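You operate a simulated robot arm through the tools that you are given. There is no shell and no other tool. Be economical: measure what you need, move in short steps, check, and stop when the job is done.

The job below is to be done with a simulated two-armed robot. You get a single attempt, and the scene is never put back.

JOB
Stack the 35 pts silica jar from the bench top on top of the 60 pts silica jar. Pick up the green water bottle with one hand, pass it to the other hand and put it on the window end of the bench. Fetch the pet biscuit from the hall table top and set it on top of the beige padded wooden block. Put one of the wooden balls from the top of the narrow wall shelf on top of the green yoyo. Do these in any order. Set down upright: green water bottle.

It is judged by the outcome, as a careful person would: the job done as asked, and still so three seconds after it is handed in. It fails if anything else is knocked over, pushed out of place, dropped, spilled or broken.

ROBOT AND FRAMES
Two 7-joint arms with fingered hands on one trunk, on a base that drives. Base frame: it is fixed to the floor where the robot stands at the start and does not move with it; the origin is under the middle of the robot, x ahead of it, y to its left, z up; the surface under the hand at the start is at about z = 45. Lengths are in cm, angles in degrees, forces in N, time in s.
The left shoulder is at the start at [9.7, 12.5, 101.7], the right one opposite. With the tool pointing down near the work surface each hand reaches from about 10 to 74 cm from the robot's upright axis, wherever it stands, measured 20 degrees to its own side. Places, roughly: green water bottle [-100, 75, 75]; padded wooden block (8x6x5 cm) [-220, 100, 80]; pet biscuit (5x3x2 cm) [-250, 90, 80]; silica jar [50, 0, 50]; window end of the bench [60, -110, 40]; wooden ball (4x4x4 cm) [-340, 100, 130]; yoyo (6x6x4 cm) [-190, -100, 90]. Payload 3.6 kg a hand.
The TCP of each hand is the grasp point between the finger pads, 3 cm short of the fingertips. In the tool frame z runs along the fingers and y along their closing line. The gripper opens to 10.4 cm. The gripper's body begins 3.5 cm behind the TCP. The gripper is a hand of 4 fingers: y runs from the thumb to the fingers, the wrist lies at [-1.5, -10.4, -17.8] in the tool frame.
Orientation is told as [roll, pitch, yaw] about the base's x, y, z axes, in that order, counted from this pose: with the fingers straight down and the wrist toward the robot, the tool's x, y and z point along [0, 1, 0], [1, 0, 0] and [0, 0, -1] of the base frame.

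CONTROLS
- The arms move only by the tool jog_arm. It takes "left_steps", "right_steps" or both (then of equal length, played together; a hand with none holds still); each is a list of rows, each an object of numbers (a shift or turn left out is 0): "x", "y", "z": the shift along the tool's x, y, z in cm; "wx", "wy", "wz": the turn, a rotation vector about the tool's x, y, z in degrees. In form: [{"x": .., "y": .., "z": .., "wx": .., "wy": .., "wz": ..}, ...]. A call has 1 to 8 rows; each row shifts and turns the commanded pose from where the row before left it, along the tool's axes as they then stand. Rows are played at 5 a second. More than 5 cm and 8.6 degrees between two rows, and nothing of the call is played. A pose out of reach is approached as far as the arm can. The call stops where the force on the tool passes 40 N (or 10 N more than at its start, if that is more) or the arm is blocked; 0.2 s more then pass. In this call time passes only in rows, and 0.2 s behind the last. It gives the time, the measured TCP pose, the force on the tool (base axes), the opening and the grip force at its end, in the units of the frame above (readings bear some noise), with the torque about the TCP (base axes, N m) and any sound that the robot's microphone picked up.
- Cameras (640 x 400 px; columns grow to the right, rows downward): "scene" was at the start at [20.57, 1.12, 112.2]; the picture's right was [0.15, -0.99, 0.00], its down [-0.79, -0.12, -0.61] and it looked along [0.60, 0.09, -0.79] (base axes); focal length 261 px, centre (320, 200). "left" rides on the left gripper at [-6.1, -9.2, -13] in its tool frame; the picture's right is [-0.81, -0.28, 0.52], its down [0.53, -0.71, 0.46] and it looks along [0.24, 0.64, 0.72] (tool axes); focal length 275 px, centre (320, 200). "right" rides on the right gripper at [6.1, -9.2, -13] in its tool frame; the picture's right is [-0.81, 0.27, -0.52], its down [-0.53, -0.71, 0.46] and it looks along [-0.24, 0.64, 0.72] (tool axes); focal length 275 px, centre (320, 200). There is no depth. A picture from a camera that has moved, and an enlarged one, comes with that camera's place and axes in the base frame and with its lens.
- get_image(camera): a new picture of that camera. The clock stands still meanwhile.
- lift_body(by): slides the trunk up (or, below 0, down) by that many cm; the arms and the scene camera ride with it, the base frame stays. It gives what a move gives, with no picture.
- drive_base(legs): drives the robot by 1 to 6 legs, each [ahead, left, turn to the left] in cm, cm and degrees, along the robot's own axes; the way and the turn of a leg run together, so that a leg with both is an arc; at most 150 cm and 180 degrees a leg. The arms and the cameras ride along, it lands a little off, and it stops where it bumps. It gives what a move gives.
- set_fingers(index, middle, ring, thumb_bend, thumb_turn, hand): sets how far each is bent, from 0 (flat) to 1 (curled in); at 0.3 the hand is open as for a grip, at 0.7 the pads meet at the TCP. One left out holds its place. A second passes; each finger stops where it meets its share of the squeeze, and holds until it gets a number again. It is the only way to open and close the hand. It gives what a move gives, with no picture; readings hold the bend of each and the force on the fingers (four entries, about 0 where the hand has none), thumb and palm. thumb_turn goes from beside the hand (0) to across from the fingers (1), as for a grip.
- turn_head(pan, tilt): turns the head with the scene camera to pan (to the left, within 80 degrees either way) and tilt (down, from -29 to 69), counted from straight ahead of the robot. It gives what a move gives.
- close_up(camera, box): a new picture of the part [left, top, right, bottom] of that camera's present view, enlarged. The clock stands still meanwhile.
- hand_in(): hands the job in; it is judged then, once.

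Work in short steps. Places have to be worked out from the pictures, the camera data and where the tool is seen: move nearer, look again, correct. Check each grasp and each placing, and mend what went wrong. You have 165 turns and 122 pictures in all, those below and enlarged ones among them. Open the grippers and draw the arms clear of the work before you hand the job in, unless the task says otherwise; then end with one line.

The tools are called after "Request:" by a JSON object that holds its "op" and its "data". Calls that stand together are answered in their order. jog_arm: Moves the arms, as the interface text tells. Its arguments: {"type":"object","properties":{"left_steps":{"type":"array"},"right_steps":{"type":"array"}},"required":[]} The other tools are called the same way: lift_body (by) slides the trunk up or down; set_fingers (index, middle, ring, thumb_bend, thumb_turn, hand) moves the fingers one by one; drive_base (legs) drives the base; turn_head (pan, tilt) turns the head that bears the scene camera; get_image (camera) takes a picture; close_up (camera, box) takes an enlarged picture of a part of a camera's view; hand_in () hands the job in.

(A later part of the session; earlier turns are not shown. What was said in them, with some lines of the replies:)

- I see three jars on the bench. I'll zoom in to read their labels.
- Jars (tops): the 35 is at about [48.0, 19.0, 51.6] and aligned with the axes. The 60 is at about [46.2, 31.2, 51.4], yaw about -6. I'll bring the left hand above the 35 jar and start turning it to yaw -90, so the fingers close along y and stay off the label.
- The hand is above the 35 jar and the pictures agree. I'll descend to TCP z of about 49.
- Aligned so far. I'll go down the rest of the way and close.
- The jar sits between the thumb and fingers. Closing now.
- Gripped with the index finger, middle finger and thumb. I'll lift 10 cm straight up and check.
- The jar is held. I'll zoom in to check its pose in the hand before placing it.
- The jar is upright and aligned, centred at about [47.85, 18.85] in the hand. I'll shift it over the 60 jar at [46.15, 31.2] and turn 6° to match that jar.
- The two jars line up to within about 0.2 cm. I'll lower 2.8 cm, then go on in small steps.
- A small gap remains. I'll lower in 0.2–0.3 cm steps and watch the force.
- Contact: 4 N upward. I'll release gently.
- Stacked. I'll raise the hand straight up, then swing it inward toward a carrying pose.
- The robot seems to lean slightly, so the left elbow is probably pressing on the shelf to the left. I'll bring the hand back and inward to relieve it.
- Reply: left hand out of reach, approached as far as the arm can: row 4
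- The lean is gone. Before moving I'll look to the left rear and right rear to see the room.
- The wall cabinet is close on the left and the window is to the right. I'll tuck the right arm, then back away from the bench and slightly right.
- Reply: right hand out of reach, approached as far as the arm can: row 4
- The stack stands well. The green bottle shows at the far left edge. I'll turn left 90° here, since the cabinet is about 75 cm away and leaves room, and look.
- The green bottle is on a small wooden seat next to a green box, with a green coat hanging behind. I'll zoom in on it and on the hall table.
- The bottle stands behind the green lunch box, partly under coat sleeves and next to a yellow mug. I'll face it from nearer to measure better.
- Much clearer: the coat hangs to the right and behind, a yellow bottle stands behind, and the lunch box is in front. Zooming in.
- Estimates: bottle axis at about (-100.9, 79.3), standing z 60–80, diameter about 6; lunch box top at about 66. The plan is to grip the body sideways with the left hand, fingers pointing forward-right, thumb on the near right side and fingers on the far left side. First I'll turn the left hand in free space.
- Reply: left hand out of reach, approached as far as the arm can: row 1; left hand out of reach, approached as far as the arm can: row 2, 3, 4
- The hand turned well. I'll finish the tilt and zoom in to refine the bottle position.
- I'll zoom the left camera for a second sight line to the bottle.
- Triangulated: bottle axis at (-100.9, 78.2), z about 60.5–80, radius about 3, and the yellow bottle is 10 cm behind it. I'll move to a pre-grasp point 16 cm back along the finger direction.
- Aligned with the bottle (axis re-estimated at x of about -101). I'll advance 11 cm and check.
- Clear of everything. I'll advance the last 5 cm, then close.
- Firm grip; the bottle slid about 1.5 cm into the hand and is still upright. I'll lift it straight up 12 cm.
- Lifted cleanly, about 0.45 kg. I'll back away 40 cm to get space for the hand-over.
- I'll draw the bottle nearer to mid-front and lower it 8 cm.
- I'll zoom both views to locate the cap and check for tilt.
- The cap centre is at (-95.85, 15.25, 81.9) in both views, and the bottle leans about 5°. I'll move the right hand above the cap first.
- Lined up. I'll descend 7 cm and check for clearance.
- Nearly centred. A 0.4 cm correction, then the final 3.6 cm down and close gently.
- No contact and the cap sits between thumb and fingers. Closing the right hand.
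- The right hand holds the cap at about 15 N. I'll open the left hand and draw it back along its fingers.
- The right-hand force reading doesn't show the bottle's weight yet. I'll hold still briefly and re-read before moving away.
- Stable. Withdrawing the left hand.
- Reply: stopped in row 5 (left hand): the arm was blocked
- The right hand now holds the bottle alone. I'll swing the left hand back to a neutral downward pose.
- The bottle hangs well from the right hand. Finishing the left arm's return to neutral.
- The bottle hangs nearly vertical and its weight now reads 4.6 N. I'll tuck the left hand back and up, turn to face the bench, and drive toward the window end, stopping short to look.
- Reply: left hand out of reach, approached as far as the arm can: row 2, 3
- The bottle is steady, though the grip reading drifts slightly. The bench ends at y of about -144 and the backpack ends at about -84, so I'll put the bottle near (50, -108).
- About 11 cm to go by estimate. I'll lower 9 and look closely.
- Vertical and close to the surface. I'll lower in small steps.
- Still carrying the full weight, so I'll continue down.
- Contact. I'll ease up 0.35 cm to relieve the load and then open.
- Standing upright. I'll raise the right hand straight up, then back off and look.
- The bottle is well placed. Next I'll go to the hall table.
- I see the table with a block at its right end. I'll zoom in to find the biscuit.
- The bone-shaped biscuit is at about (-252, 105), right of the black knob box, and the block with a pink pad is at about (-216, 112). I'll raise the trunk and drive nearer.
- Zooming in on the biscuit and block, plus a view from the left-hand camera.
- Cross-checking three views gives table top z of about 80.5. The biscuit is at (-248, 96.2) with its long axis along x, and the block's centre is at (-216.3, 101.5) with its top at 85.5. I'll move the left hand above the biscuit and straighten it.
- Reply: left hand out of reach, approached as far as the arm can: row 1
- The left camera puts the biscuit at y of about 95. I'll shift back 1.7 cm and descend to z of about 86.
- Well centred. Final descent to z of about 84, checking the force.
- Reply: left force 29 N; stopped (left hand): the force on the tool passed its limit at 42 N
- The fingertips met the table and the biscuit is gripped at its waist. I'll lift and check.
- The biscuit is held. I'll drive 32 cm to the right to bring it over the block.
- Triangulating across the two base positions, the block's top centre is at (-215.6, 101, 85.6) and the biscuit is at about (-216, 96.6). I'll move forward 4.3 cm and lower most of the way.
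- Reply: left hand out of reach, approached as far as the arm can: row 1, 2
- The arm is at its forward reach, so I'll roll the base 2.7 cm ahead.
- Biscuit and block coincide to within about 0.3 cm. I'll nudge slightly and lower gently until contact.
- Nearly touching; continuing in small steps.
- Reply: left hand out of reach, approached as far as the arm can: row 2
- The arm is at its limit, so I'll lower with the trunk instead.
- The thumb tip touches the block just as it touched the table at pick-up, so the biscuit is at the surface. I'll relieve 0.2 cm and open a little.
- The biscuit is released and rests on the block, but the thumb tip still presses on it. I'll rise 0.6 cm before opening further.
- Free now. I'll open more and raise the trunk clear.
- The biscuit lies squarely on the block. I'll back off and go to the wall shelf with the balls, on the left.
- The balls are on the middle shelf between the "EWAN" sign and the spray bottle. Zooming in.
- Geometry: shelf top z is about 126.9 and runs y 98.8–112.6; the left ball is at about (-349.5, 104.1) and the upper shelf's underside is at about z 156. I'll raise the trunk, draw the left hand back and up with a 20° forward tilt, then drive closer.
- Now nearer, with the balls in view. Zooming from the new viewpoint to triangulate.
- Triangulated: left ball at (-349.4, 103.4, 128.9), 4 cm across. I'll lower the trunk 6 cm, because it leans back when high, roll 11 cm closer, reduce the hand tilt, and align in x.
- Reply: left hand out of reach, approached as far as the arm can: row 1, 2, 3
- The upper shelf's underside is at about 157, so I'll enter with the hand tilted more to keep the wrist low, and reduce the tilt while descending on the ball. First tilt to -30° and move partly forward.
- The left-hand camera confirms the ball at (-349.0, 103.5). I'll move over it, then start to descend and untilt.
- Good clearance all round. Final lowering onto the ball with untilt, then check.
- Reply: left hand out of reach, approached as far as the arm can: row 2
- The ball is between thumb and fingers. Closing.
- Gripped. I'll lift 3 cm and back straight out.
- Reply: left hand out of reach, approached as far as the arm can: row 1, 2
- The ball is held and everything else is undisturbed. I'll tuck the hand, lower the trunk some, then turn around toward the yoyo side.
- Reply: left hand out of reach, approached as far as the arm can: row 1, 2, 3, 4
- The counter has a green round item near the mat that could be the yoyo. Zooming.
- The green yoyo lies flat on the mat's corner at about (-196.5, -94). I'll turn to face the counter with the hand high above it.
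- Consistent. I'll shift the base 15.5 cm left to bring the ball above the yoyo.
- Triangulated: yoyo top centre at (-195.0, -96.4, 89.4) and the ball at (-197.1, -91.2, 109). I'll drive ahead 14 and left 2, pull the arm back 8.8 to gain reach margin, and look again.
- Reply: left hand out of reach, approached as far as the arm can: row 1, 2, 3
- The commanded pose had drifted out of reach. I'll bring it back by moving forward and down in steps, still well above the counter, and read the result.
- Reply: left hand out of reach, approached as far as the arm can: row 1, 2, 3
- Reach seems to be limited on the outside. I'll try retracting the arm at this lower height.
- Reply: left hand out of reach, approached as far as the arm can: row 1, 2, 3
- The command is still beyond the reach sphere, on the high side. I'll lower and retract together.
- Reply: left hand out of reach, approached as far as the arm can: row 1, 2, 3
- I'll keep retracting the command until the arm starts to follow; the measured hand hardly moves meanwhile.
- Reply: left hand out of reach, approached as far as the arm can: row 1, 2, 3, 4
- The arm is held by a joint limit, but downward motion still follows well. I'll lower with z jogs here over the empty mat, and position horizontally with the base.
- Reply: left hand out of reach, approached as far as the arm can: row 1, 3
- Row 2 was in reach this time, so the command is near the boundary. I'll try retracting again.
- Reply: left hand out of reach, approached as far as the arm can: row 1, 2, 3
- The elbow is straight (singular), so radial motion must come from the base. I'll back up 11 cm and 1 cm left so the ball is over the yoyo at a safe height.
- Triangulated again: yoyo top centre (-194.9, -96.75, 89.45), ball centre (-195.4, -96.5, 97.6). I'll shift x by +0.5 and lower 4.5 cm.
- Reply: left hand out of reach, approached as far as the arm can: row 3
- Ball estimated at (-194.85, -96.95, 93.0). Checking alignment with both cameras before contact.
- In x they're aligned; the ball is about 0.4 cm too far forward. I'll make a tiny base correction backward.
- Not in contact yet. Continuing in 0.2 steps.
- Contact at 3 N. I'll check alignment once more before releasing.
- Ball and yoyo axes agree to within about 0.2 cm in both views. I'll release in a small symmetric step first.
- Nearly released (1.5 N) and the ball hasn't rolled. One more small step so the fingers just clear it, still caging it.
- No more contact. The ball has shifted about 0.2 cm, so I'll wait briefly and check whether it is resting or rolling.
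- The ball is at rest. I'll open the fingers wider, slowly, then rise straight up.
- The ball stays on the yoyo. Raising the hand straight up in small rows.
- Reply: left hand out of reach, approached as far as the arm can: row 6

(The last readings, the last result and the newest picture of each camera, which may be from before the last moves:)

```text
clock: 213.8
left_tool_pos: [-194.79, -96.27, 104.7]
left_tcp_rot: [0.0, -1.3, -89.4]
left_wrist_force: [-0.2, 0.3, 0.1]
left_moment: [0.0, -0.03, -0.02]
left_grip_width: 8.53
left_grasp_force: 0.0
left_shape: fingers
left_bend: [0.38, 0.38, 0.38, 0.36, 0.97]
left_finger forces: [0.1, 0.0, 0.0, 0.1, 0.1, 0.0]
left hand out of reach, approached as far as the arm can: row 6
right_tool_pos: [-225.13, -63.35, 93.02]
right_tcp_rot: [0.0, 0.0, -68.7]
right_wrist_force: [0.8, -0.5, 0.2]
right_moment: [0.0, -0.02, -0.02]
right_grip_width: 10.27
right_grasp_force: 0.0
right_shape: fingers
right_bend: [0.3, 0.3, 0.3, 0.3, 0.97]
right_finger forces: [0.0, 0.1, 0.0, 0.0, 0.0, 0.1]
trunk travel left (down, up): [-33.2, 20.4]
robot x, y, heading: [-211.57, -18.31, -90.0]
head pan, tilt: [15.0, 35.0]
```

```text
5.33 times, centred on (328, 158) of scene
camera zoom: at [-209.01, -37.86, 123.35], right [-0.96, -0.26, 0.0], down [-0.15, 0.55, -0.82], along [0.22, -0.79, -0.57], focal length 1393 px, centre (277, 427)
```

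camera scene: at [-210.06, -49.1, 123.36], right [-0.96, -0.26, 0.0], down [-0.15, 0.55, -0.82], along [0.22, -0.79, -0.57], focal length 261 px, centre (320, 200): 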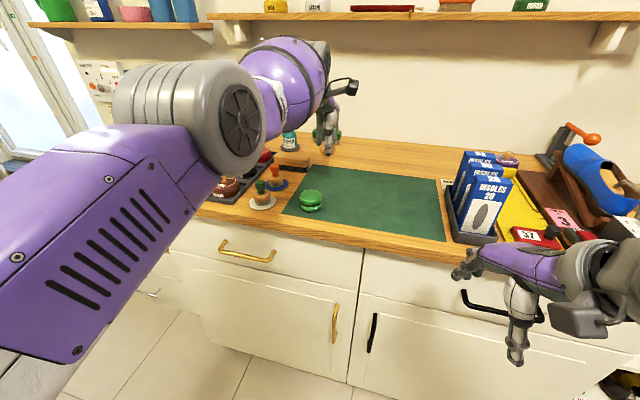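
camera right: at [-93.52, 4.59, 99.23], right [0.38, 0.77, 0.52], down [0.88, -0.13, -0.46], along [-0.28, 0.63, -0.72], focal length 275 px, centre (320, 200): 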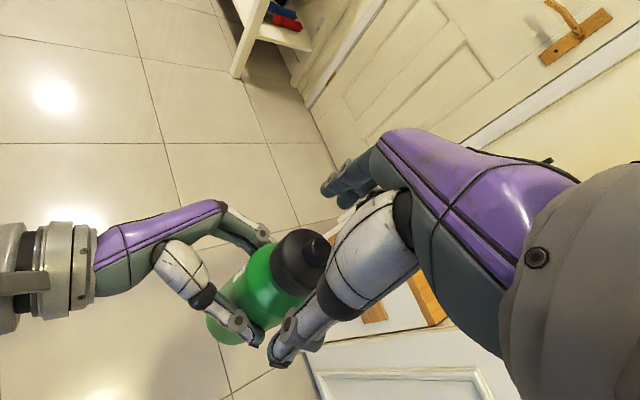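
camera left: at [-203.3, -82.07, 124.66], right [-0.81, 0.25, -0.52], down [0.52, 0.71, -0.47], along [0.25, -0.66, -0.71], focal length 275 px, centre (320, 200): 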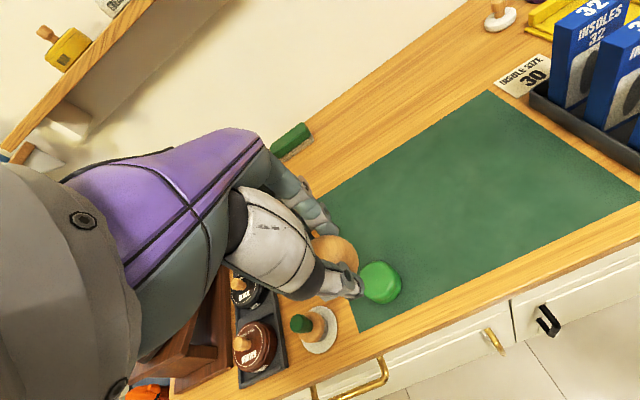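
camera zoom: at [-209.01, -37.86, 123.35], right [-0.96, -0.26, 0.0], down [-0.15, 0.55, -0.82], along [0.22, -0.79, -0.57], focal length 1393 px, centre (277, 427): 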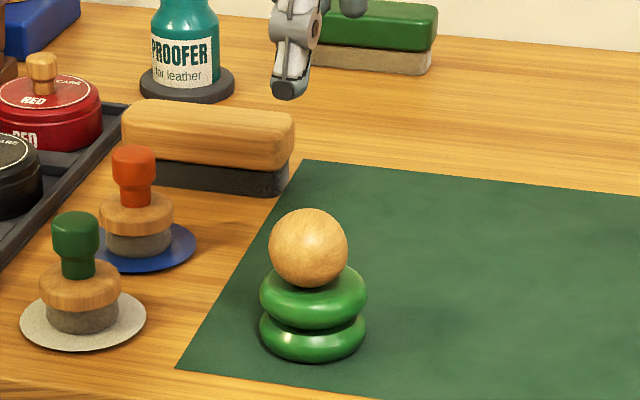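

The ball rests on the yoyo. I'll back the robot away and open the hand fully, then take a last look.

Request:
{"op": "drive_base", "data": {"legs": [[-35, 0, 0]]}}

Request:
{"op": "set_fingers", "data": {"hand": "left", "index": 0.3, "middle": 0.3, "ring": 0.3, "thumb_bend": 0.3}}

Request:
{"op": "get_image", "data": {"camera": "scene"}}

```text
clock: 216.1
left_tool_pos: [-195.15, -61.32, 104.7]
left_tcp_rot: [-0.1, -1.3, -89.5]
left_wrist_force: [0.2, 0.4, 0.2]
left_moment: [0.04, -0.03, 0.0]
left_grip_width: 8.52
left_grasp_force: 0.2
left_shape: fingers
left_bend: [0.38, 0.38, 0.38, 0.36, 0.97]
left_finger forces: [0.0, 0.0, 0.0, 0.0, 0.0, 0.0]
right_tool_pos: [-225.09, -28.29, 93.1]
right_tcp_rot: [0.0, 0.0, -68.8]
right_wrist_force: [0.8, 0.0, -0.1]
right_moment: [0.0, -0.02, -0.03]
right_grip_width: 10.29
right_grasp_force: 0.1
right_shape: fingers
right_bend: [0.3, 0.3, 0.3, 0.3, 0.97]
right_finger forces: [0.0, 0.0, 0.1, 0.1, 0.1, 0.1]
trunk travel left (down, up): [-33.2, 20.4]
robot x, y, heading: [-211.66, 16.59, -89.9]
head pan, tilt: [15.0, 35.0]
```

```text
clock: 217.1
left_tool_pos: [-195.24, -61.28, 104.7]
left_tcp_rot: [-0.1, -1.3, -89.5]
left_wrist_force: [0.7, 0.0, 0.3]
left_moment: [0.0, 0.02, 0.0]
left_grip_width: 10.28
left_grasp_force: 0.0
left_shape: fingers
left_bend: [0.3, 0.3, 0.3, 0.3, 0.97]
left_finger forces: [0.1, 0.0, 0.1, 0.0, 0.1, 0.1]
right_tool_pos: [-225.11, -28.28, 93.05]
right_tcp_rot: [-0.1, 0.0, -68.8]
right_wrist_force: [1.0, 0.4, 0.8]
right_moment: [-0.03, -0.05, -0.05]
right_grip_width: 10.29
right_grasp_force: 0.2
right_shape: fingers
right_bend: [0.3, 0.3, 0.3, 0.3, 0.97]
right_finger forces: [0.0, 0.1, 0.0, 0.0, 0.0, 0.0]
trunk travel left (down, up): [-33.2, 20.4]
robot x, y, heading: [-211.51, 16.62, -89.6]
head pan, tilt: [15.0, 35.0]
```

```text
1 pictures are left
camera scene: at [-209.17, -2.94, 123.36], right [-0.97, -0.26, 0.0], down [-0.15, 0.55, -0.82], along [0.21, -0.79, -0.57], focal length 261 px, centre (320, 200)
```

scene: 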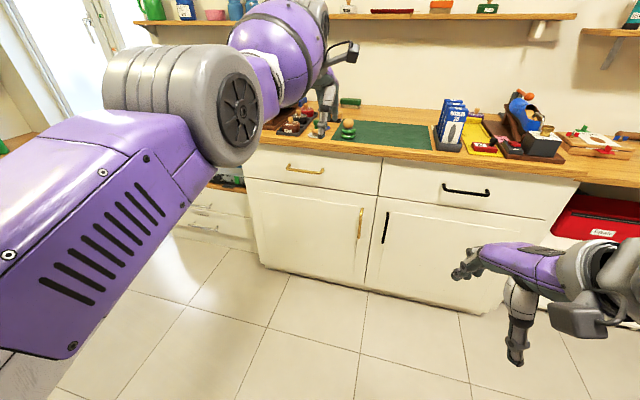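

The ball still sits on the yoyo, the hands are open and clear, and all four tasks are in place. Handing in.

Request:
{"op": "hand_in", "data": {}}

```text
The job is handed in.
```

All four parts are done and handed in: the 35 pts jar is on the 60 pts jar, the green bottle was passed from the left hand to the right and stands upright at the window end of the bench, the biscuit is on the padded block, and a wooden ball rests on the green yoyo.
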